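You operate a simulated robot arm through the tools that you are given. There is no shell and no other tool.

You are at the controls of a simulated robot arm. One attempt, no reset.

## Task
Tidy up at the top of the front wall-side table. At the end: the white eraser is on the top of the front window-side table; the blue toy boat from the top of the front wall-side table is on the top of the front window-side table; the white jar (marked "PRIMER") from the top of the front wall-side table stands on top of the wooden block (marked "BOAT"); the tube (marked "BLUE") from the top of the front wall-side table stands on top of the white pattern plate (marked "POT"); whatever was shut is shut again. Leave all else as you found it, and nothing knocked over. Set down upright: toy boat.

The check looks at the end state, three seconds after you hand in, the way a careful person would. Anything else that was tipped, shoved, dropped, spilled or broken makes it a failure.

## Robot
A 6-joint arm with a two-finger gripper, fixed in place. Base frame: the origin is at the foot of the arm, x ahead of it, y to its left, z up; the work surface is at about z = 0. Readings come in cm, degrees, newtons and seconds.
With the tool pointing down near the work surface it reaches from about 24 to 62 cm from the base axis. Its first joint turns from -66.0 to 66.0 degrees. Payload 1.37 kg.
The tool frame sits at the grasp point between the pads (the TCP): z along the fingers, y along the line on which they close. The tips reach 2.2 cm beyond it. Largest opening 9.2 cm; the body of the gripper starts 6.5 cm behind the TCP.
Orientation is that of the tool frame in the base frame, as a unit quaternion [x, y, z, w]. With the fingers straight down and closing along the base's y, the tool's x points along the base's -x, its y along +y and its z along -z.

## Interface
- The arm moves only by the tool apply_moves. Its argument "increments" is a list of rows, each an object of numbers (a shift or turn left out is 0, a gripper value left out holds the last): "dx", "dy", "dz": the shift along the tool's x, y, z in units of 20 mm (1.0 is 20 mm); "wx", "wy", "wz": the turn, a rotation vector about the tool's x, y, z in units of 5 degrees (1.0 is 5 degrees); "jaw": the gripper command, from -1 (shut) to 1 (fully open), values between in proportion. In form: [{"dx": .., "dy": .., "dz": .., "wx": .., "wy": .., "wz": .., "jaw": ..}, ...]. A call has 1 to 20 rows; each row shifts and turns the commanded pose from where the row before left it, along the tool's axes as they then stand. A call with a number of a shift or a turn outside -1 to 1 is refused whole. A row lasts 0.2 s, in which the tool goes at most 5 cm and 8.6 degrees; a call with a longer step from one row to the next is refused whole, and so is a gripper value outside its range. A pose out of reach is approached as far as the arm can. The call stops where the force on the tool passes 40 N (or 10 N more than at its start, if that is more) or the arm is blocked; 0.2 s more then pass. The fingers move at their own pace and stop on an object; they squeeze with about 26 N. The grip force told is the motor's: it shows also when the fingers shut on nothing. Time passes only in rows, and 0.2 s behind the last, so rows that do not move let the fingers close. The reply holds the time, the measured pose of the TCP, the force on the tool along the base axes, the opening and the grip force, in the units named above and with some noise, with the torque about the TCP (base axes, N m) and any sound that the robot's microphone picked up, and new pictures: "show" is both (left out), scene, wrist or none.
- Cameras (640 x 400 px; columns grow to the right, rows downward): "scene" is fixed at [3.7, -44.27, 58.16]; the picture's right is [0.67, -0.74, 0.00], its down [-0.52, -0.47, -0.71] and it looks along [0.52, 0.47, -0.71] (base axes); focal length 261 px, centre (320, 200). "wrist" rides on the gripper at [7.1, 1.9, -10.2] in the tool frame; the picture's right is [-0.26, 0.97, 0.00], its down [-0.75, -0.20, -0.63] and it looks along [-0.60, -0.16, 0.78] (tool axes); focal length 280 px, centre (320, 200). There is no depth. A picture from a camera that has moved, and an enlarged one, comes with that camera's place and axes in the base frame and with its lens. The place of the scene camera against the robot may be out by one fixed shift of up to 1.8 cm in any direction.
- inspect(camera, box): a new picture of the part [left, top, right, bottom] of that camera's present view, enlarged. No time passes.
- hand_in(): hands the job in; it is judged then, once.

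Nothing tells you positions but the pictures and the camera data. Unless the task says otherwise, let go and move clear before handing in.

The tools are called as a command line: name --argument value ..., lists and objects as JSON in quotes. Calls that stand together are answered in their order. apply_moves: Moves the arm, as the interface text tells. Its arguments: {"type":"object","properties":{"increments":{"type":"array","items":{"type":"object","properties":{"dx":{"type":"number"},"dy":{"type":"number"},"dz":{"type":"number"},"wx":{"type":"number"},"wy":{"type":"number"},"wz":{"type":"number"},"jaw":{"type":"number"}}}},"show":{"type":"string","enum":["both","scene","wrist","none"]}},"required":["increments"]} The other tools are called the same way: inspect (camera, box) takes an enlarged picture of a part of a camera's view; hand_in () hands the job in.

At the start:

```text
clock: 0.0
tool_pos: [45.96, 18.62, 26.49]
ee_rot: [0.0, 1.0, 0.001, 0.0]
wrist_force: [-0.6, 0.0, 0.2]
moment: [0.0, 0.0, 0.0]
gripper_width: 9.21
grasp_force: 0.0
```

scene: 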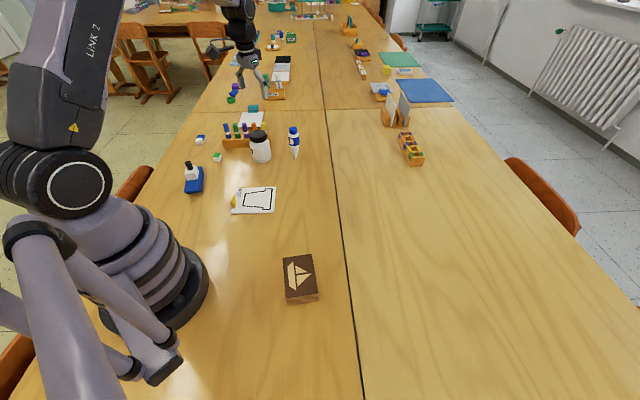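
wrist: 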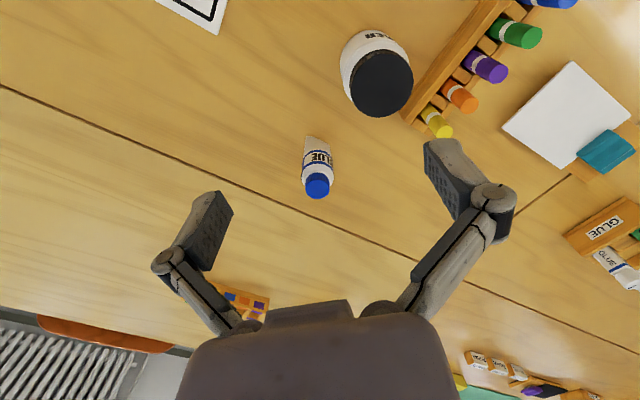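

I see the front table with the jar, tube, pattern plate and wooden block, and a seam with the window-side table beyond it. I'll look closer at each before moving.

inspect --camera "scene" --box '[170, 100, 330, 220]'

inspect --camera "scene" --box '[220, 220, 380, 320]'

inspect --camera "scene" --box '[340, 60, 500, 180]'

inspect --camera "wrist" --box '[140, 0, 640, 260]'

```text
3.33 times, centred on (250, 160) of scene
camera zoom: at [3.7, -44.27, 58.16], right [0.67, -0.74, 0.0], down [-0.52, -0.47, -0.71], along [0.52, 0.47, -0.71], focal length 871 px, centre (553, 333)
```

zoom: 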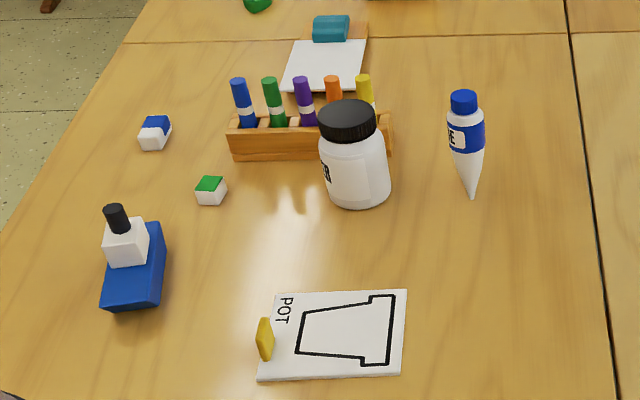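

```text
4.00 times, centred on (300, 270) of scene
camera zoom: at [3.7, -44.27, 58.16], right [0.67, -0.74, 0.0], down [-0.52, -0.47, -0.71], along [0.52, 0.47, -0.71], focal length 1045 px, centre (400, -80)
```

zoom: 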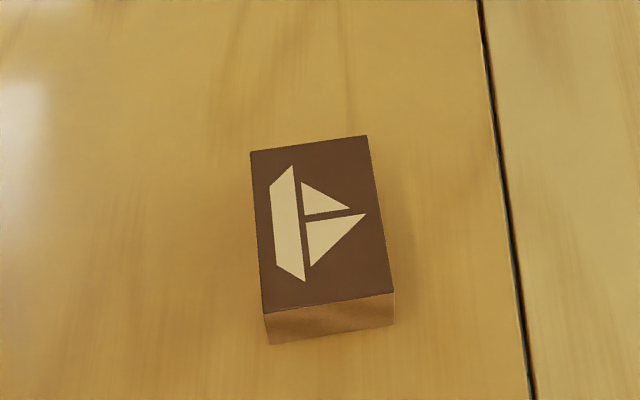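

```text
3.33 times, centred on (420, 120) of scene
camera zoom: at [3.7, -44.27, 58.16], right [0.67, -0.74, 0.0], down [-0.52, -0.47, -0.71], along [0.52, 0.47, -0.71], focal length 871 px, centre (-13, 467)
```

zoom: 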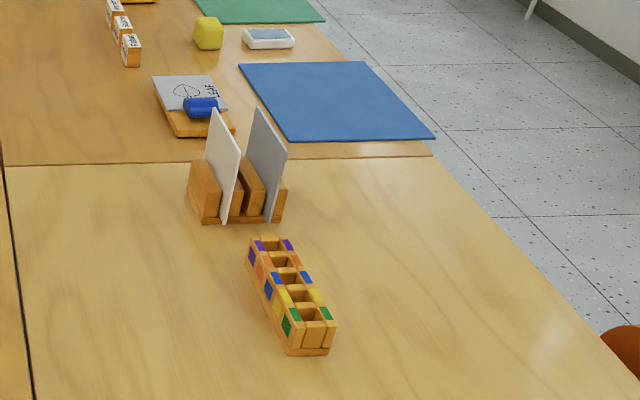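

```text
1.28 times, centred on (390, 130) of wrist
camera zoom: at [38.86, 20.46, 36.72], right [0.26, 0.97, 0.0], down [0.75, -0.2, 0.63], along [0.6, -0.16, -0.78], focal length 359 px, centre (230, 290)
```

zoom: 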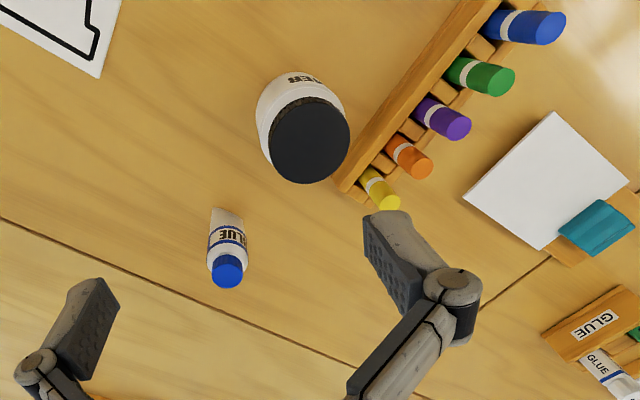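

inspect --camera "scene" --box '[180, 125, 240, 165]'

inspect --camera "scene" --box '[170, 150, 230, 200]'

inspect --camera "scene" --box '[220, 180, 290, 225]'

inspect --camera "scene" --box '[270, 115, 320, 170]'

inspect --camera "scene" --box '[200, 0, 440, 130]'

inspect --camera "wrist" --box '[280, 120, 350, 210]'

```text
10.00 times, centred on (210, 145) of scene
camera zoom: at [3.7, -44.27, 58.16], right [0.67, -0.74, 0.0], down [-0.52, -0.47, -0.71], along [0.52, 0.47, -0.71], focal length 2614 px, centre (1420, 750)
```

zoom: 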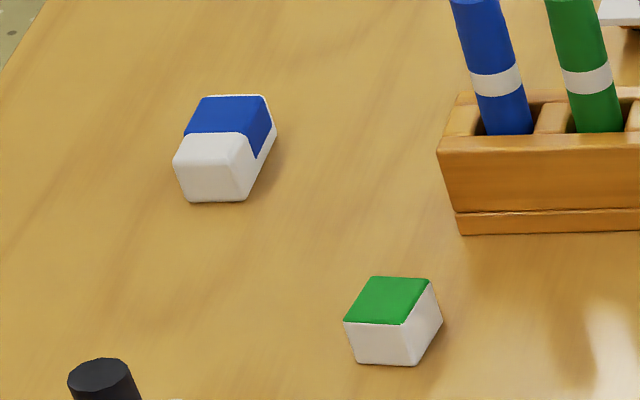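

```text
8.00 times, centred on (200, 175) of scene
camera zoom: at [3.7, -44.27, 58.16], right [0.67, -0.74, 0.0], down [-0.52, -0.47, -0.71], along [0.52, 0.47, -0.71], focal length 2091 px, centre (1280, 400)
```

zoom: 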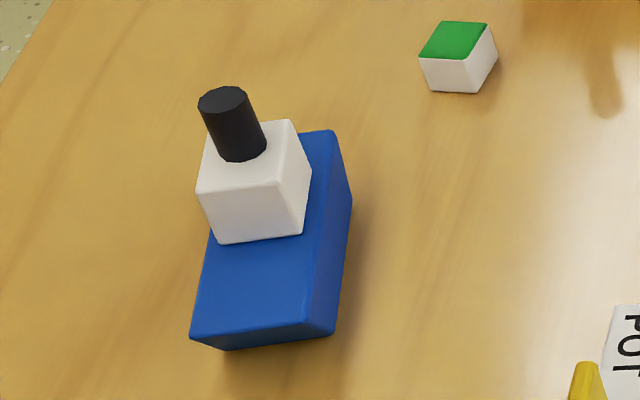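

```text
8.89 times, centred on (255, 202) of scene
camera zoom: at [3.7, -44.27, 58.16], right [0.67, -0.74, 0.0], down [-0.52, -0.47, -0.71], along [0.52, 0.47, -0.71], focal length 2323 px, centre (898, 178)
```

zoom: 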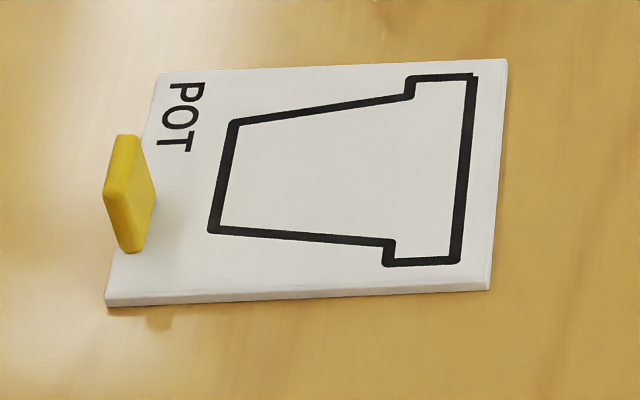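

```text
7.27 times, centred on (295, 142) of scene
camera zoom: at [3.7, -44.27, 58.16], right [0.67, -0.74, 0.0], down [-0.52, -0.47, -0.71], along [0.52, 0.47, -0.71], focal length 1901 px, centre (502, 618)
```

zoom: 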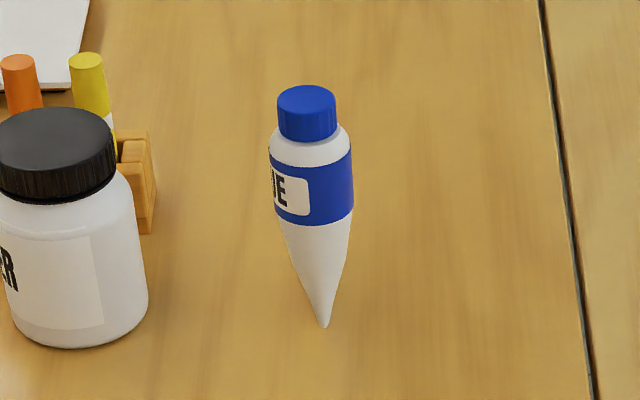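

```text
2.67 times, centred on (320, 65) of scene
camera zoom: at [3.7, -44.27, 58.16], right [0.67, -0.74, 0.0], down [-0.52, -0.47, -0.71], along [0.52, 0.47, -0.71], focal length 697 px, centre (320, 560)
```

zoom: 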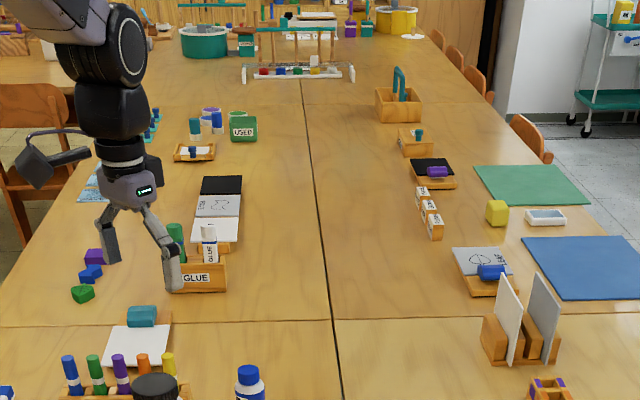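

```text
4.44 times, centred on (315, 165) of wrist
camera zoom: at [38.86, 20.46, 36.72], right [0.26, 0.97, 0.0], down [0.75, -0.2, 0.63], along [0.6, -0.16, -0.78], focal length 1246 px, centre (342, 356)
```

zoom: 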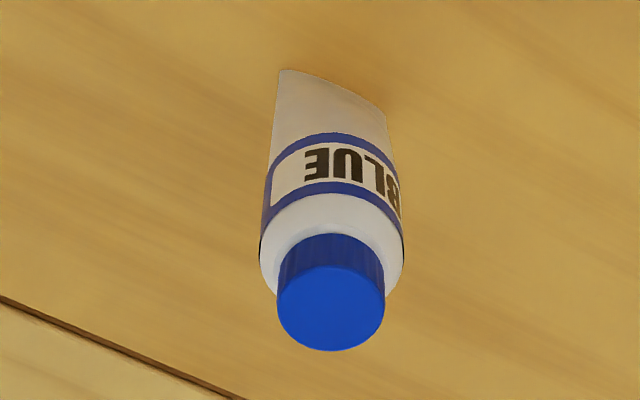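

I see two small white blocks (one with a blue sleeve, one with a green top), the blue boat, the jar, the wedge-shaped tube, the POT plate with a yellow piece and the BOAT block. I'll move the arm up and back toward the left so the wrist camera views the left group from above.

apply_moves --increments '[{"dx": 0.95, "dy": 0.75, "jaw": 1}, {"dx": 0.95, "dy": 0.75}, {"dx": 0.95, "dy": 0.75}, {"dx": 0.95, "dy": 0.75}, {"dx": 0.95, "dy": 0.75}, {"dx": 0.95, "dy": 0.75}, {"dx": 0.95, "dy": 0.75}, {"dx": 0.95, "dy": 0.75}, {"dx": 0.95, "dy": 0.75}, {"dx": 0.95, "dy": 0.75}, {"dx": 0.95, "dy": 0.75}, {}]'

```text
clock: 2.6
tool_pos: [25.09, 35.08, 26.47]
ee_rot: [0.001, 1.0, 0.0, 0.0]
wrist_force: [-0.1, 0.5, -0.5]
moment: [0.02, -0.01, 0.0]
gripper_width: 9.18
grasp_force: 0.2
camera wrist: at [17.97, 36.94, 36.7], right [0.26, 0.96, 0.0], down [0.75, -0.2, 0.63], along [0.6, -0.16, -0.78], focal length 280 px, centre (320, 200)
```

scene: 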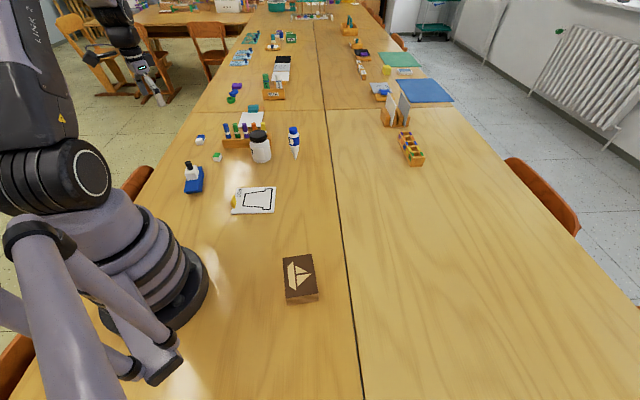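
wrist: 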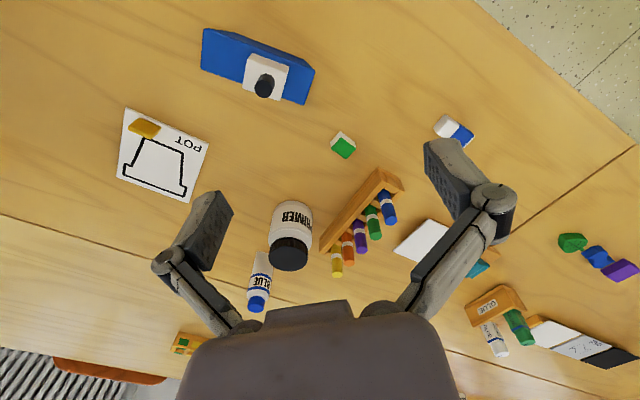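

inspect --camera "wrist" --box '[180, 10, 340, 110]'

inspect --camera "wrist" --box '[320, 100, 480, 200]'

inspect --camera "wrist" --box '[100, 90, 260, 220]'

inspect --camera "wrist" --box '[220, 160, 420, 320]'

```text
4.00 times, centred on (260, 60) of wrist
camera zoom: at [17.97, 36.94, 36.7], right [0.26, 0.96, 0.0], down [0.75, -0.2, 0.63], along [0.6, -0.16, -0.78], focal length 1122 px, centre (560, 760)
```

zoom: 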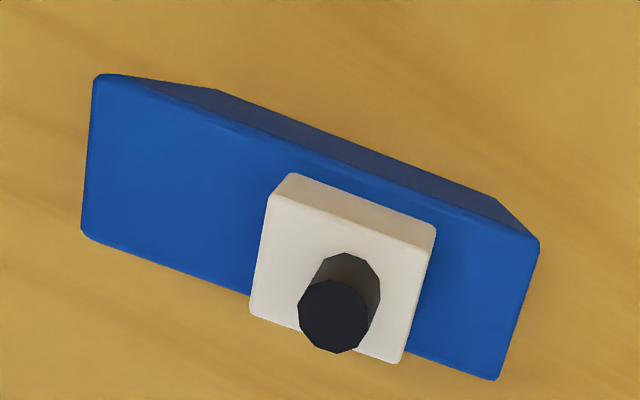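

```text
4.00 times, centred on (400, 150) of wrist
camera zoom: at [17.97, 36.94, 36.7], right [0.26, 0.96, 0.0], down [0.75, -0.2, 0.63], along [0.6, -0.16, -0.78], focal length 1122 px, centre (0, 400)
```

zoom: 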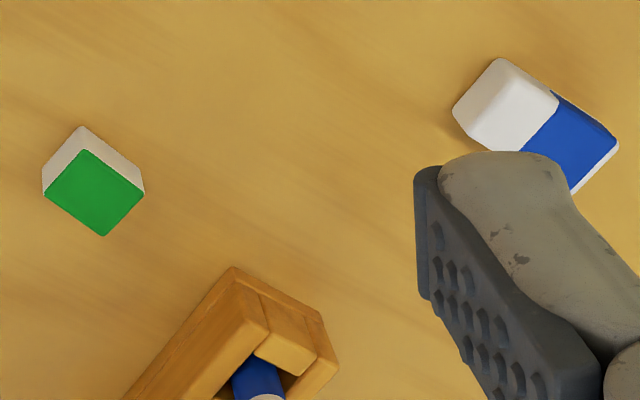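

```text
3.08 times, centred on (180, 155) of wrist
camera zoom: at [17.97, 36.94, 36.7], right [0.26, 0.96, 0.0], down [0.75, -0.2, 0.63], along [0.6, -0.16, -0.78], focal length 863 px, centre (751, 338)
```

zoom: 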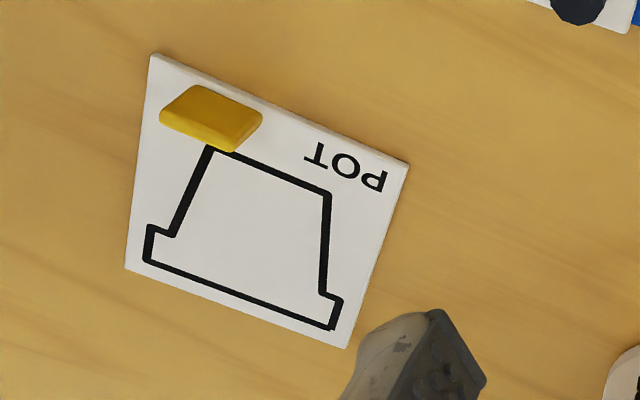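

```text
2.50 times, centred on (320, 240) of wrist
camera zoom: at [17.97, 36.94, 36.7], right [0.26, 0.96, 0.0], down [0.75, -0.2, 0.63], along [0.6, -0.16, -0.78], focal length 701 px, centre (320, 100)
```

zoom: 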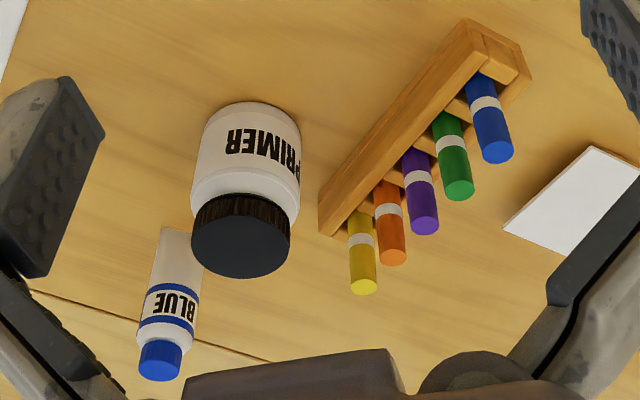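

I take the blue-sleeved block at about (38.8, 50.3) to be the white eraser, the boat hull (12 x 4 x 3 cm) centred near (24, 28), the jar at (47.9, 24.1) with height 9, and the tube at (57.4, 15.2) with height 10.5. Next I go above the boat, turn the gripper across the hull and check.

apply_moves --increments '[{"dx": 0.182, "dy": -0.8, "dz": 0.6, "jaw": 1}, {"dx": 0.182, "dy": -0.8, "dz": 0.6}, {"dx": 0.182, "dy": -0.8, "dz": 0.6}, {"dx": 0.182, "dy": -0.8, "dz": 0.6}, {"dx": 0.182, "dy": -0.8, "dz": 0.6}, {"wz": -0.93}, {"wz": -0.93}, {"wz": -0.93}, {"wz": -0.93}, {"wz": -0.93}, {"wz": -0.93}, {"wz": -0.93}, {"wz": -0.93}, {"wz": -0.93}, {"wz": -0.93}, {"wz": -0.93}, {"wz": -0.93}, {}]'

```text
clock: 6.4
tool_pos: [23.27, 27.2, 20.31]
ee_rot: [-0.469, 0.883, 0.0, 0.0]
wrist_force: [0.5, -0.2, -0.6]
moment: [0.03, -0.01, 0.02]
gripper_width: 9.19
grasp_force: 0.1
camera wrist: at [17.66, 22.26, 30.71], right [-0.65, 0.76, 0.0], down [0.59, 0.51, 0.63], along [0.47, 0.41, -0.78], focal length 280 px, centre (320, 200)
```

scene: 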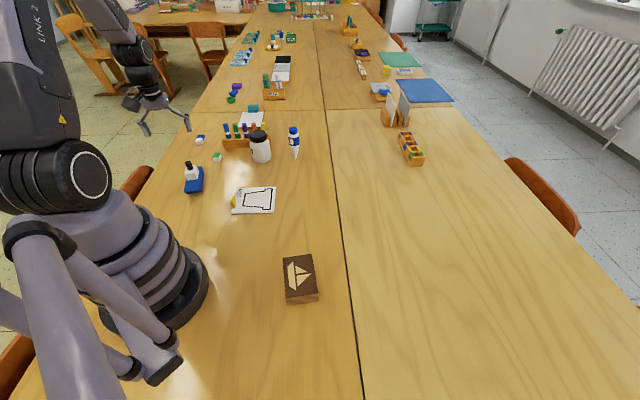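
wrist: 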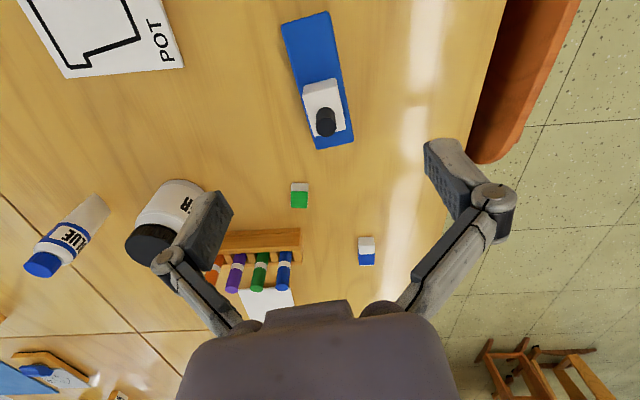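

inspect --camera "wrist" --box '[260, 0, 380, 160]'

inspect --camera "wrist" --box '[280, 170, 400, 290]'

```text
2.50 times, centred on (320, 80) of wrist
camera zoom: at [17.66, 22.26, 30.71], right [-0.65, 0.76, 0.0], down [0.59, 0.51, 0.63], along [0.47, 0.41, -0.78], focal length 701 px, centre (320, 500)
```

zoom: 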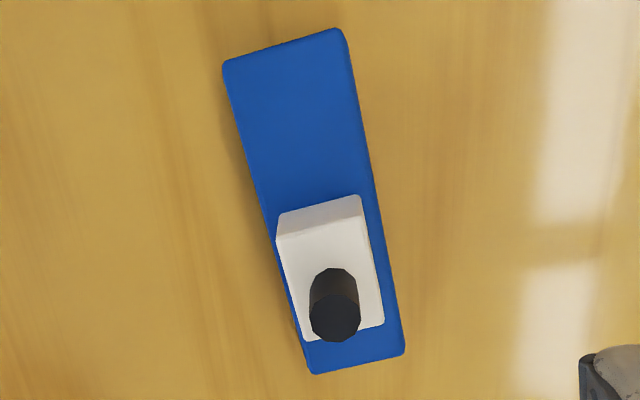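

```text
3.33 times, centred on (340, 230) of wrist
camera zoom: at [17.66, 22.26, 30.71], right [-0.65, 0.76, 0.0], down [0.59, 0.51, 0.63], along [0.47, 0.41, -0.78], focal length 935 px, centre (253, 100)
```

zoom: 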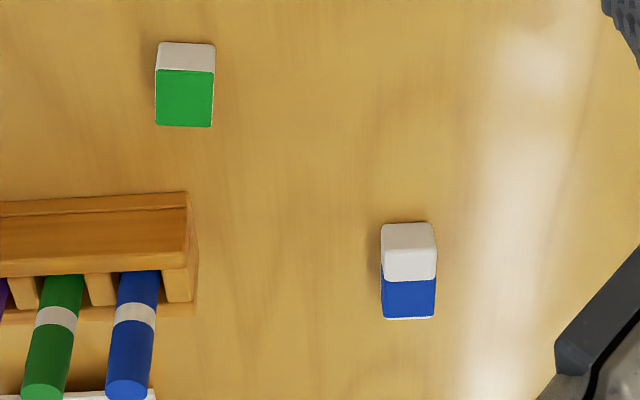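

The boat centre checks out at (24.0, 28.0), with its long axis at 55°. I descend over the hull just ahead of the cabin and close.

apply_moves --increments '[{"dx": 0.223, "dy": -0.054, "dz": 0.9, "jaw": 1}, {"dz": 0.98}, {"dz": 0.98}, {"dz": 0.98}, {"dz": 0.98}, {"dz": 0.98}, {"dz": 0.98}, {"dz": 0.98}, {"dz": 0.5}, {"dz": 0.5}, {}]' --show "both"

```text
clock: 8.8
tool_pos: [23.06, 26.61, 2.92]
ee_rot: [-0.468, 0.884, 0.0, 0.0]
wrist_force: [-1.1, -0.4, -0.6]
moment: [-0.01, 0.01, 0.03]
gripper_width: 9.2
grasp_force: 0.0
camera wrist: at [17.5, 21.84, 13.15], right [-0.65, 0.76, 0.0], down [0.59, 0.51, 0.63], along [0.47, 0.41, -0.78], focal length 280 px, centre (320, 200)
```

scene: 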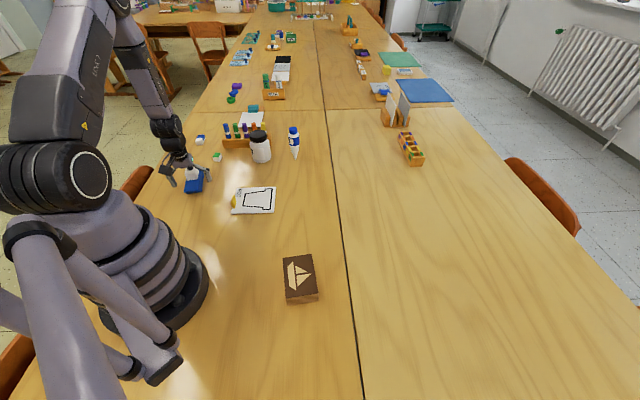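
wrist: 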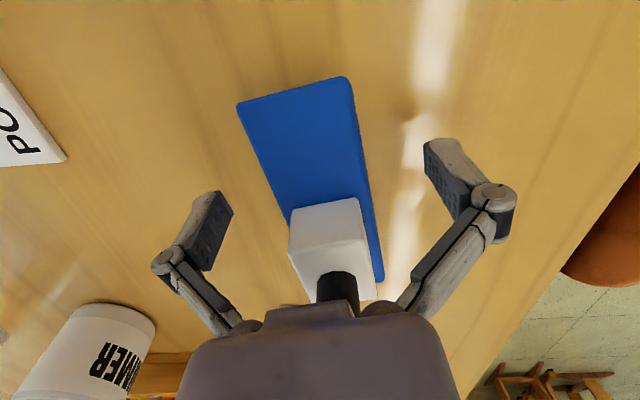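

The hull sits centred between the open fingers. I close the gripper on it.

apply_moves --increments '[{"jaw": -1}, {"jaw": -1}, {"jaw": -1}, {"jaw": -1}, {"jaw": -1}]' --show "wrist"

```text
clock: 10.0
tool_pos: [23.13, 26.71, 2.97]
ee_rot: [-0.468, 0.884, 0.001, 0.001]
wrist_force: [-0.1, -1.0, 8.3]
moment: [0.05, 0.0, -0.07]
gripper_width: 4.33
grasp_force: 26.1
camera wrist: at [17.5, 21.83, 13.18], right [-0.65, 0.76, 0.0], down [0.59, 0.51, 0.63], along [0.47, 0.41, -0.78], focal length 280 px, centre (320, 200)
```

wrist: 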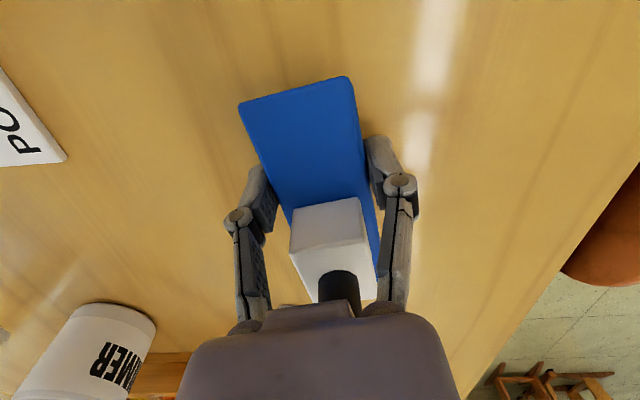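

The boat is gripped at 4.3 cm width. I lift it straight up and check that it hangs level.

apply_moves --increments '[{"dz": -0.3}, {"dz": -0.6}, {"dz": -1}, {"dz": -1}, {"dz": -1}, {"dz": -1}, {"dz": -1}, {"dz": -1}, {"dz": -1}, {}]'

```text
clock: 12.2
tool_pos: [23.16, 26.56, 18.79]
ee_rot: [-0.467, 0.884, 0.001, 0.001]
wrist_force: [0.3, 0.6, 0.4]
moment: [0.0, 0.02, -0.02]
gripper_width: 0.01
grasp_force: 25.8
camera wrist: at [17.51, 21.76, 29.02], right [-0.65, 0.76, 0.0], down [0.59, 0.51, 0.63], along [0.47, 0.41, -0.78], focal length 280 px, centre (320, 200)
```

scene: 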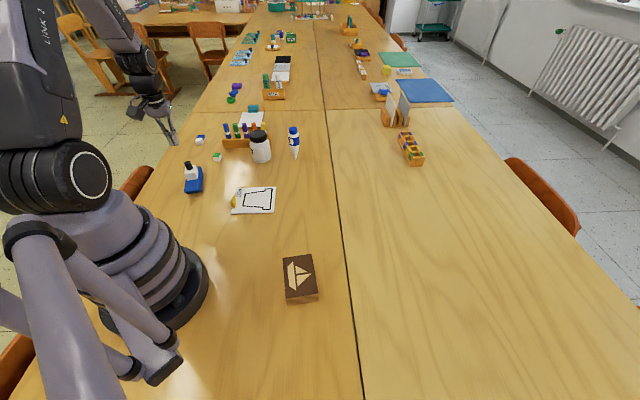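
wrist: 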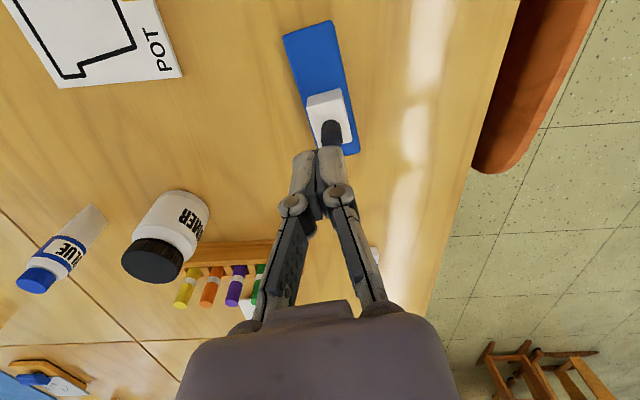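

The jaws closed to zero, so the boat slipped out and stayed on the table. I inspect its pose before trying again.

inspect --camera "wrist" --box '[260, 0, 380, 160]'

inspect --camera "scene" --box '[170, 150, 230, 200]'

```text
2.50 times, centred on (320, 80) of wrist
camera zoom: at [17.51, 21.76, 29.02], right [-0.65, 0.76, 0.0], down [0.59, 0.51, 0.63], along [0.47, 0.41, -0.78], focal length 701 px, centre (320, 500)
```

zoom: 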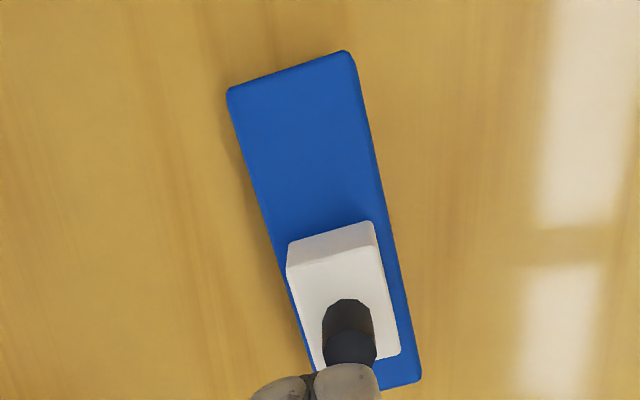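

```text
8.00 times, centred on (200, 175) of scene
camera zoom: at [3.7, -44.27, 58.16], right [0.67, -0.74, 0.0], down [-0.52, -0.47, -0.71], along [0.52, 0.47, -0.71], focal length 2091 px, centre (1280, 400)
```

zoom: 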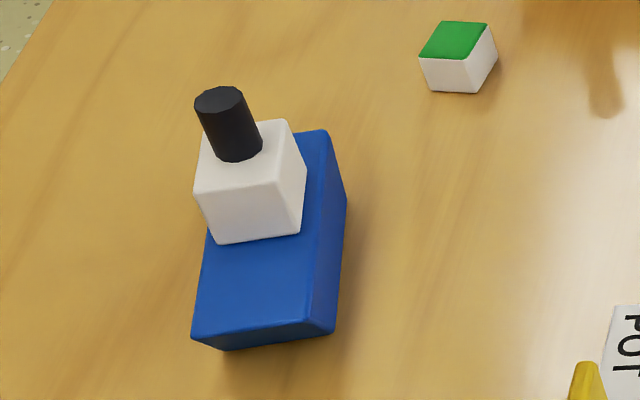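

The boat is still upright, only turned about 1°. The cabin (3.3 cm wide, top at about 5.1 cm) is nearer its balance point, so I'll grip there with the tips just above the hull deck and lift slowly.

apply_moves --increments '[{"jaw": 1, "wz": -0.2}, {"jaw": 1}, {"jaw": 1}, {"jaw": 1}, {"jaw": 1}, {"jaw": 1}]' --show "none"

```text
clock: 13.6
tool_pos: [23.08, 26.63, 18.83]
ee_rot: [-0.475, 0.88, 0.001, 0.0]
wrist_force: [0.5, 0.4, 0.3]
moment: [0.0, -0.06, 0.04]
gripper_width: 9.21
grasp_force: 0.1
```

apply_moves --increments '[{"dx": -0.57, "dy": 0.02, "dz": 0.5}, {"dx": -0.56, "dy": 0.02, "dz": 0.5}, {"dz": 0.9}, {"dz": 0.9}, {"dz": 0.9}, {"dz": 0.9}, {"dz": 0.9}, {"dz": 0.8}, {"dz": 0.5}, {}]'

```text
clock: 15.8
tool_pos: [24.33, 28.43, 5.07]
ee_rot: [-0.476, 0.88, 0.0, 0.0]
wrist_force: [-0.3, 0.0, 0.5]
moment: [0.0, -0.02, 0.0]
gripper_width: 9.19
grasp_force: 0.1
camera wrist: at [18.8, 23.63, 15.37], right [-0.66, 0.75, 0.0], down [0.58, 0.52, 0.63], along [0.47, 0.42, -0.78], focal length 280 px, centre (320, 200)
```

scene: 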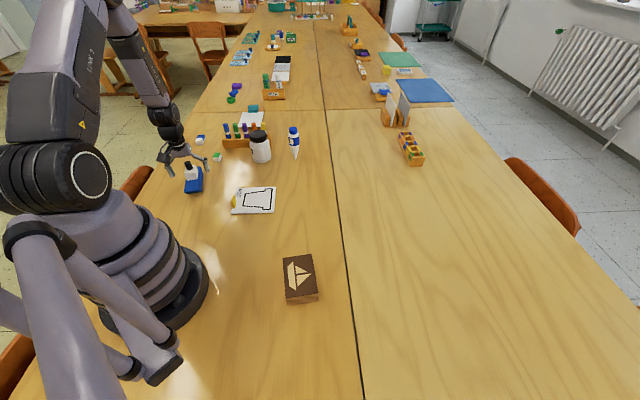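
wrist: 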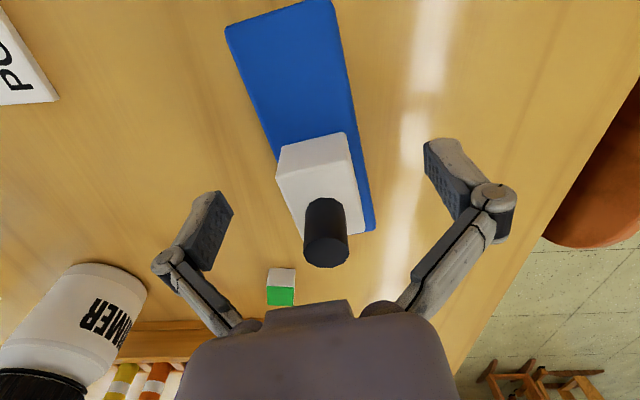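

apply_moves --increments '[{"jaw": -1}, {"jaw": -1}, {"jaw": -1}, {"jaw": -1}, {"jaw": -1}, {"jaw": -1}]' --show "wrist"

```text
clock: 17.2
tool_pos: [24.36, 28.53, 5.13]
ee_rot: [-0.476, 0.88, 0.0, 0.001]
wrist_force: [0.5, 0.1, 5.7]
moment: [-0.06, -0.01, -0.01]
gripper_width: 3.15
grasp_force: 25.6
camera wrist: at [18.8, 23.63, 15.4], right [-0.66, 0.75, 0.0], down [0.58, 0.52, 0.63], along [0.47, 0.42, -0.78], focal length 280 px, centre (320, 200)
```

wrist: 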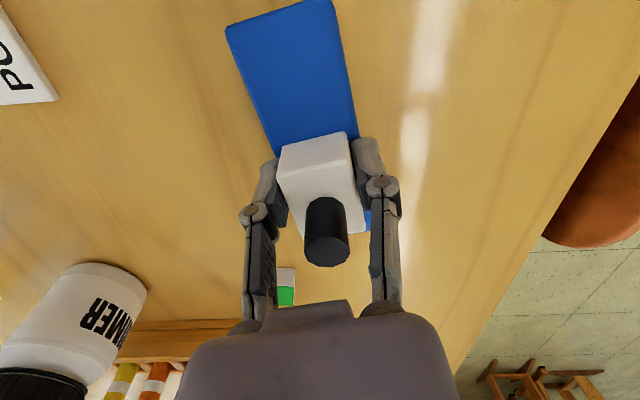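

The cabin is gripped at 3.15 cm. I lift very slowly and watch the width and force.

apply_moves --increments '[{"dz": -0.1}, {"dz": -0.1}, {"dz": -0.1}, {"dz": -0.1}, {"dz": -0.1}, {}]' --show "wrist"

```text
clock: 18.6
tool_pos: [24.26, 28.53, 6.15]
ee_rot: [-0.475, 0.88, 0.0, 0.0]
wrist_force: [0.4, -0.3, -0.8]
moment: [0.03, 0.0, -0.04]
gripper_width: 3.11
grasp_force: 26.3
camera wrist: at [18.75, 23.66, 16.4], right [-0.66, 0.75, 0.0], down [0.58, 0.52, 0.63], along [0.47, 0.42, -0.78], focal length 280 px, centre (320, 200)
```

wrist: 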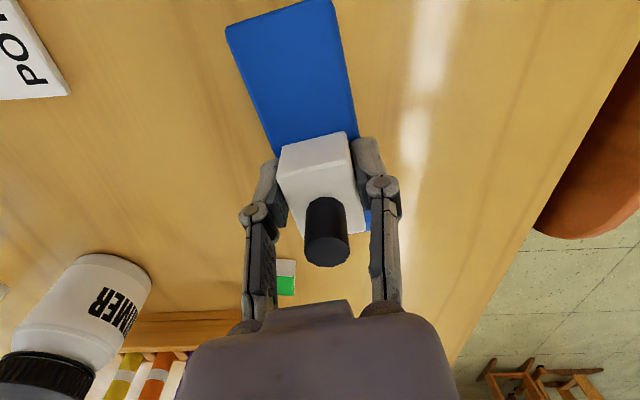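

The boat rises with the gripper. I continue lifting gently.

apply_moves --increments '[{"dz": -0.2}, {"dz": -0.3}, {"dz": -0.4}, {"dz": -0.5}, {"dz": -0.5}, {"dz": -0.5}, {"dz": -0.5}, {"dz": -0.5}, {"dz": -0.5}, {"dz": -0.5}, {"dz": -0.5}, {"dz": -0.5}, {"dz": -0.4}, {"dz": -0.2}, {}]'

```text
clock: 21.8
tool_pos: [24.29, 28.5, 18.25]
ee_rot: [-0.475, 0.88, 0.001, 0.0]
wrist_force: [1.2, -0.1, -0.8]
moment: [0.0, -0.02, -0.02]
gripper_width: 3.13
grasp_force: 26.1
camera wrist: at [18.8, 23.65, 28.4], right [-0.66, 0.75, 0.0], down [0.58, 0.52, 0.63], along [0.47, 0.42, -0.78], focal length 280 px, centre (320, 200)
```

scene: 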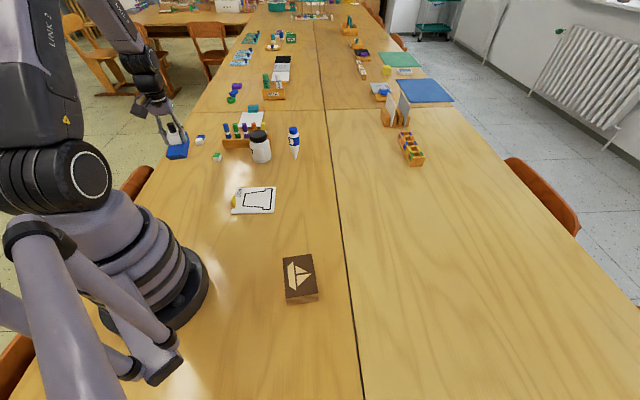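
wrist: 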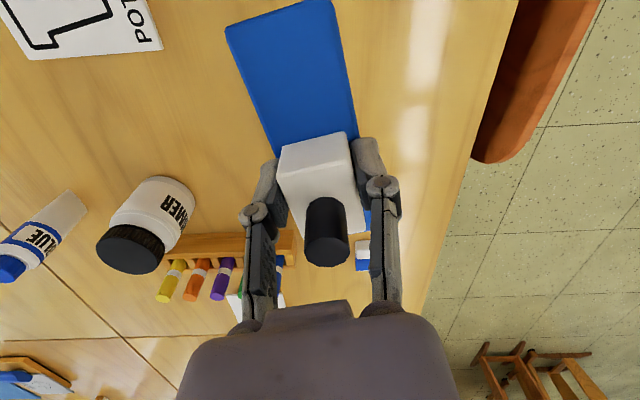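

The boat is held level at 13 cm above the table. I swing it around in an arc at constant radius toward the window-side table.

apply_moves --increments '[{"dy": -0.484, "dx": 0.068, "wz": 0.3}, {"dy": -0.969, "dx": 0.147, "wz": 0.6}, {"dy": -0.969, "dx": 0.147, "wz": 0.6}, {"dy": -0.969, "dx": 0.147, "wz": 0.6}, {"dy": -0.969, "dx": 0.147, "wz": 0.6}, {"dy": -0.969, "dx": 0.147, "wz": 0.6}, {"dy": -0.969, "dx": 0.147, "wz": 0.6}, {"dy": -0.969, "dx": 0.147, "wz": 0.6}, {"dy": -0.969, "dx": 0.147, "wz": 0.6}, {"dy": -0.969, "dx": 0.147, "wz": 0.6}, {"dy": -0.969, "dx": 0.147, "wz": 0.6}, {"dy": -0.969, "dx": 0.147, "wz": 0.6}, {"dy": -0.969, "dx": 0.147, "wz": 0.6}, {"dy": -0.969, "dx": 0.147, "wz": 0.6}, {"dy": -0.969, "dx": 0.147, "wz": 0.6}, {"dy": -0.969, "dx": 0.147, "wz": 0.6}, {"dy": -0.969, "dx": 0.147, "wz": 0.6}, {"dy": -0.484, "dx": 0.068, "wz": 0.3}]'

```text
clock: 25.6
tool_pos: [37.68, -0.88, 18.24]
ee_rot: [-0.051, 0.999, 0.001, 0.0]
wrist_force: [0.3, -0.9, -0.8]
moment: [-0.01, -0.01, 0.02]
gripper_width: 3.13
grasp_force: 25.8
camera wrist: at [30.3, 0.37, 28.43], right [0.16, 0.99, 0.0], down [0.77, -0.13, 0.63], along [0.62, -0.1, -0.78], focal length 280 px, centre (320, 200)
```

scene: 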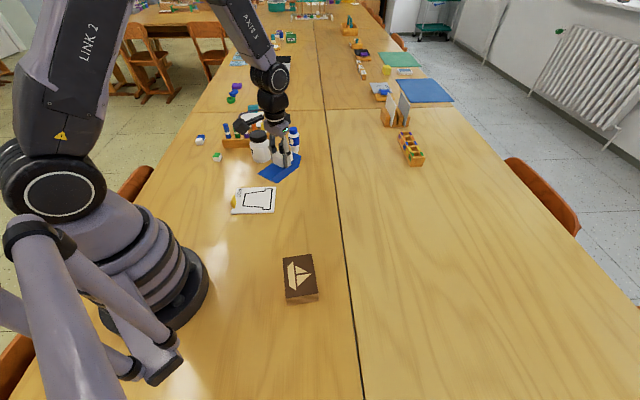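
wrist: 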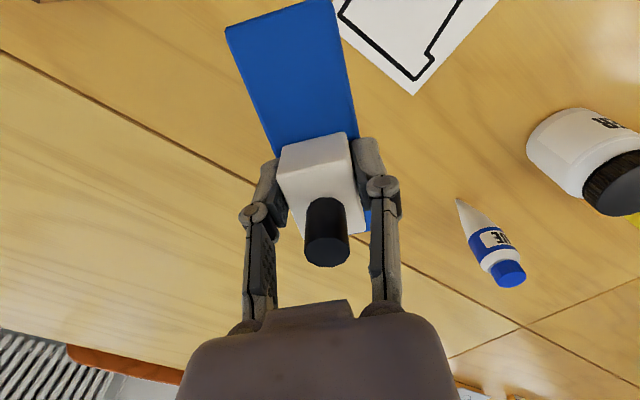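

Still held and level. I continue the swing to about -50° azimuth.

apply_moves --increments '[{"dy": -0.484, "dx": 0.068, "wz": 0.3}, {"dy": -0.969, "dx": 0.147, "wz": 0.6}, {"dy": -0.969, "dx": 0.147, "wz": 0.6}, {"dy": -0.969, "dx": 0.147, "wz": 0.6}, {"dy": -0.969, "dx": 0.147, "wz": 0.6}, {"dy": -0.969, "dx": 0.147, "wz": 0.6}, {"dy": -0.969, "dx": 0.147, "wz": 0.6}, {"dy": -0.969, "dx": 0.147, "wz": 0.6}, {"dy": -0.969, "dx": 0.147, "wz": 0.6}, {"dy": -0.969, "dx": 0.147, "wz": 0.6}, {"dy": -0.969, "dx": 0.147, "wz": 0.6}, {"dy": -0.969, "dx": 0.147, "wz": 0.6}, {"dy": -0.969, "dx": 0.147, "wz": 0.6}, {"dy": -0.969, "dx": 0.147, "wz": 0.6}, {"dy": -0.969, "dx": 0.147, "wz": 0.6}, {"dy": -0.969, "dx": 0.147, "wz": 0.6}, {"dy": -0.484, "dx": 0.068, "wz": 0.3}, {}]'

```text
clock: 29.4
tool_pos: [24.59, -28.36, 18.13]
ee_rot: [0.361, 0.933, -0.001, 0.0]
wrist_force: [0.0, 0.4, -1.3]
moment: [-0.02, 0.0, 0.02]
gripper_width: 3.11
grasp_force: 25.7
camera wrist: at [20.61, -22.27, 28.39], right [0.84, 0.54, 0.0], down [0.42, -0.66, 0.62], along [0.34, -0.53, -0.78], focal length 280 px, centre (320, 200)
```

scene: 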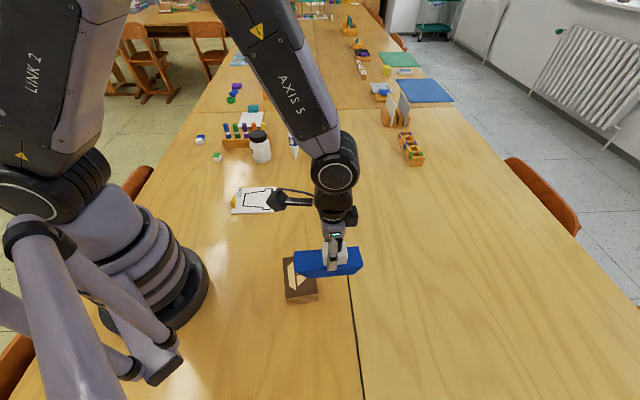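
wrist: 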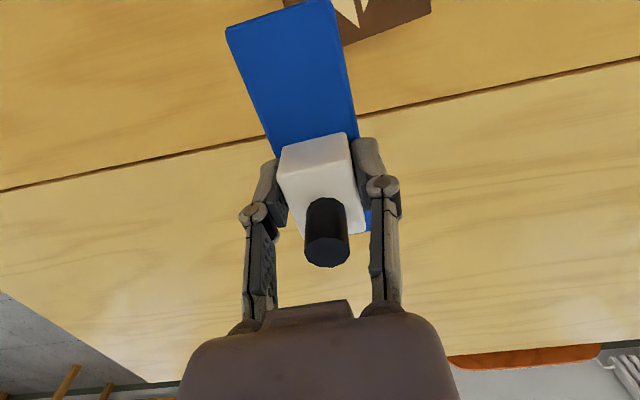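

The seam runs about 42 cm from the base here; the drop spot (34, -40.6) is roughly 10 cm beyond it on the window-side table. I extend outward there.

apply_moves --increments '[{"dx": -0.42, "dy": -0.07}, {"dx": -0.8, "dy": -0.14}, {"dx": -0.8, "dy": -0.14}, {"dx": -0.8, "dy": -0.14}, {"dx": -0.8, "dy": -0.14}, {"dx": -0.8, "dy": -0.14}, {"dx": -0.8, "dy": -0.14}, {"dx": -0.8, "dy": -0.14}, {"dx": -0.8, "dy": -0.14}, {"dx": -0.5, "dy": -0.1}, {"dx": -0.3, "dy": -0.07}, {}]'

```text
clock: 32.0
tool_pos: [33.99, -40.68, 18.07]
ee_rot: [0.36, 0.933, 0.0, 0.0]
wrist_force: [-0.1, 0.6, -1.1]
moment: [-0.01, 0.03, 0.02]
gripper_width: 3.12
grasp_force: 26.0
camera wrist: at [30.01, -34.58, 28.34], right [0.84, 0.54, 0.0], down [0.42, -0.66, 0.62], along [0.34, -0.53, -0.78], focal length 280 px, centre (320, 200)
```

scene: 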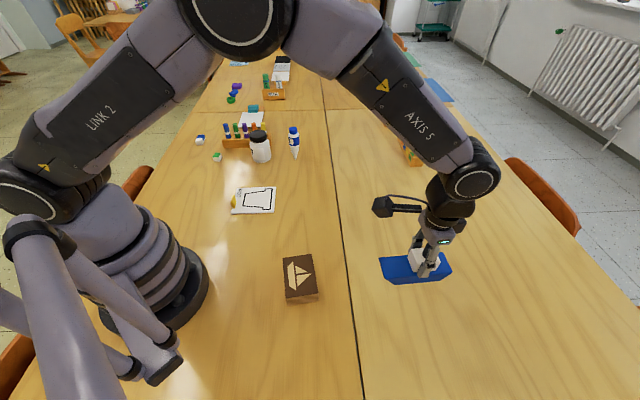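
wrist: 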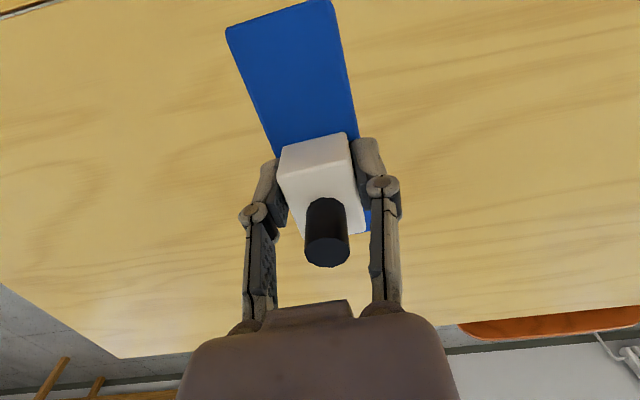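

I lower the boat to just above the surface, then creep down to contact.

apply_moves --increments '[{"dz": 0.4}, {"dz": 0.7}, {"dz": 0.8}, {"dz": 0.8}, {"dz": 0.8}, {"dz": 0.8}, {"dz": 0.8}, {"dz": 0.5}, {"dz": 0.3}, {"dz": 0.2}, {"dz": 0.1}, {}]'

```text
clock: 34.6
tool_pos: [34.0, -40.6, 5.69]
ee_rot: [0.36, 0.933, 0.0, 0.0]
wrist_force: [-0.4, 0.1, -1.6]
moment: [-0.04, 0.01, -0.01]
gripper_width: 3.16
grasp_force: 26.0
camera wrist: at [30.01, -34.53, 15.95], right [0.84, 0.54, 0.0], down [0.42, -0.66, 0.63], along [0.34, -0.53, -0.78], focal length 280 px, centre (320, 200)
```

scene: 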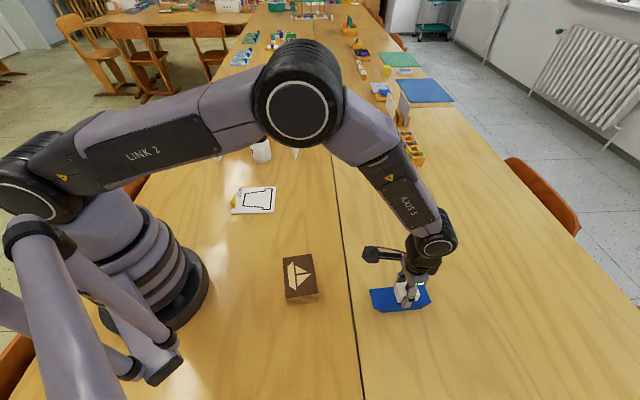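
wrist: 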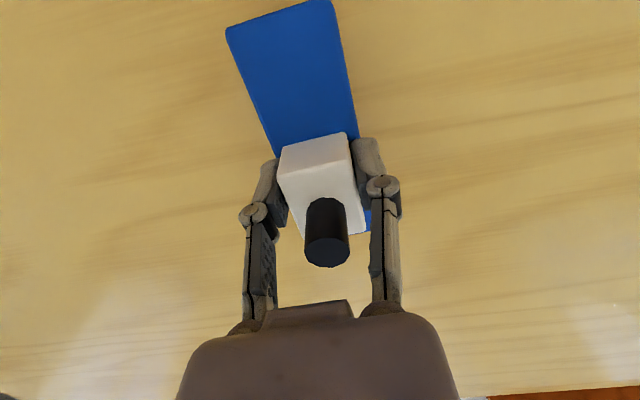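

apply_moves --increments '[{"dz": 0.05}, {"dz": 0.05}, {"dz": 0.05}, {"dz": 0.05}, {}]' --show "none"

```text
clock: 35.8
tool_pos: [34.03, -40.7, 5.42]
ee_rot: [0.36, 0.933, -0.001, 0.0]
wrist_force: [-0.1, 0.1, 0.0]
moment: [-0.01, 0.03, 0.0]
gripper_width: 3.13
grasp_force: 26.0
```

apply_moves --increments '[{"dz": 0.05}, {"dz": 0.05}, {}]' --show "none"

```text
clock: 36.6
tool_pos: [34.01, -40.68, 5.3]
ee_rot: [0.36, 0.933, 0.0, 0.0]
wrist_force: [-1.1, 1.7, 5.1]
moment: [-0.01, 0.02, 0.0]
gripper_width: 3.12
grasp_force: 26.0
```

Contact is felt (5 N). I release and rise clear.

apply_moves --increments '[{"jaw": 1}, {"jaw": 1}, {"jaw": 1}, {"jaw": 1}, {"jaw": 1}, {"dz": -0.5}, {"dz": -1}, {"dz": -1}, {"dz": -1}, {"dz": -1}, {"dz": -1}, {"dz": -1}, {"dz": -1}, {}]'

```text
clock: 39.6
tool_pos: [34.08, -40.67, 20.17]
ee_rot: [0.36, 0.933, 0.001, 0.0]
wrist_force: [-0.1, 0.3, -0.9]
moment: [0.04, -0.01, 0.01]
gripper_width: 9.18
grasp_force: 0.0
camera wrist: at [30.02, -34.57, 30.4], right [0.84, 0.54, 0.0], down [0.42, -0.66, 0.62], along [0.34, -0.53, -0.78], focal length 280 px, centre (320, 200)
```

scene: 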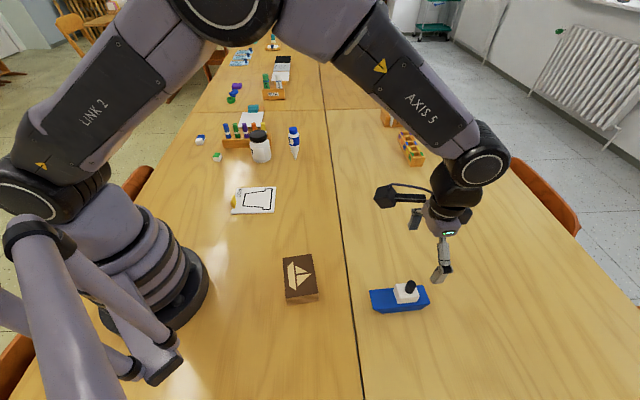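
wrist: 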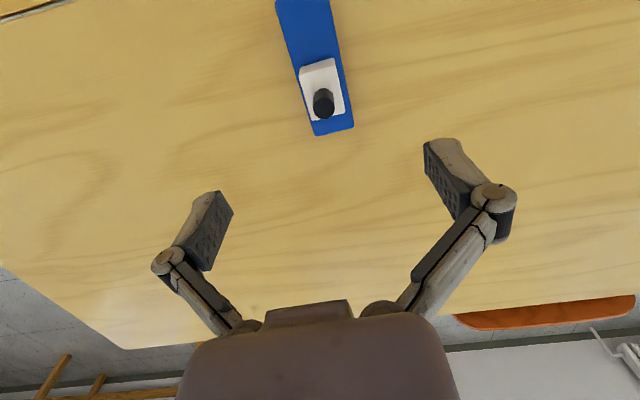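

The boat stands upright on the window-side table. Next I move back over the middle and turn the camera to measure the BOAT block.

apply_moves --increments '[{"dx": 0.961, "dy": 0.897}, {"dx": 0.961, "dy": 0.897}, {"dx": 0.961, "dy": 0.897}, {"dx": 0.961, "dy": 0.897}, {"dx": 0.961, "dy": 0.897}, {"dx": 0.961, "dy": 0.897}, {"dx": 0.961, "dy": 0.897}, {"dx": 0.961, "dy": 0.897}, {"dx": 0.961, "dy": 0.897}, {"dx": 0.961, "dy": 0.897}, {"dx": 0.961, "dy": 0.897}, {"dx": 0.961, "dy": 0.897}, {"dx": 0.961, "dy": 0.897}, {"dx": 0.961, "dy": 0.897}, {"wz": 0.93}, {"wz": 0.93}, {"wz": 0.93}, {"wz": 0.93}, {"wz": 0.93}, {"wz": 0.93}]'

inspect --camera "wrist" --box '[220, 100, 420, 260]'

```text
clock: 43.8
tool_pos: [30.91, -4.07, 20.14]
ee_rot: [0.575, 0.818, 0.0, 0.0]
wrist_force: [0.4, -0.4, 0.0]
moment: [-0.02, 0.0, -0.03]
gripper_width: 9.21
grasp_force: 0.0
camera wrist: at [30.32, 3.24, 30.39], right [1.0, 0.08, 0.0], down [0.06, -0.78, 0.62], along [0.05, -0.62, -0.78], focal length 280 px, centre (320, 200)
```

scene: 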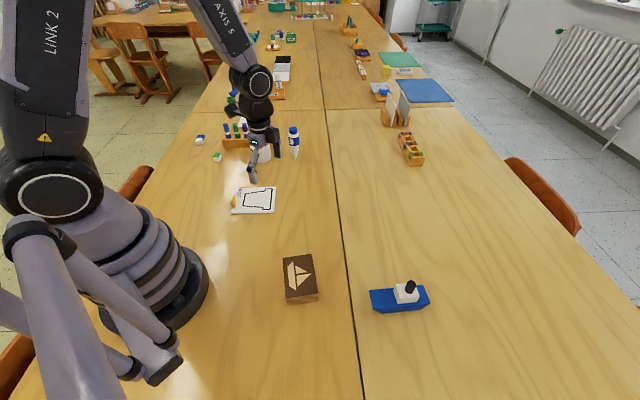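
wrist: 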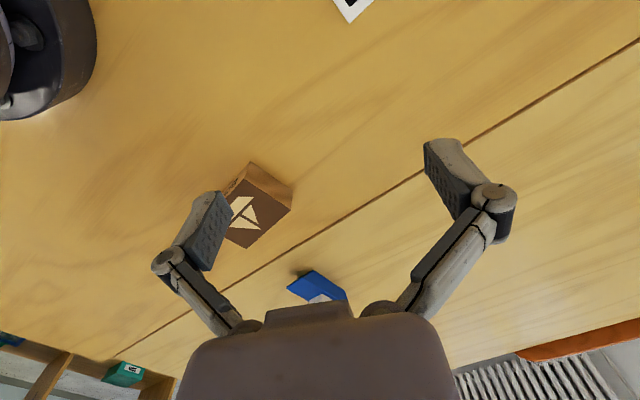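

```text
2.50 times, centred on (320, 180) of wrist
camera zoom: at [30.32, 3.24, 30.39], right [1.0, 0.08, 0.0], down [0.06, -0.78, 0.62], along [0.05, -0.62, -0.78], focal length 701 px, centre (320, 250)
```

zoom: 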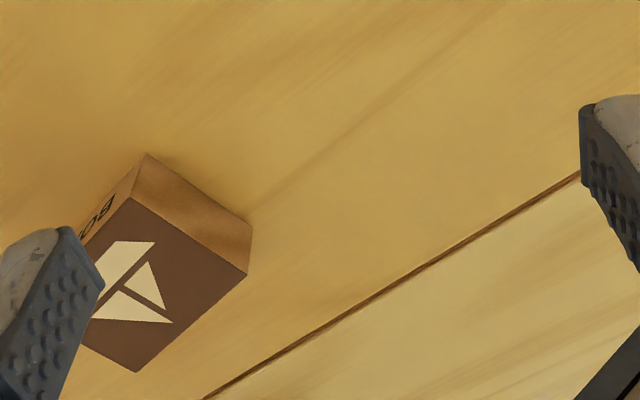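

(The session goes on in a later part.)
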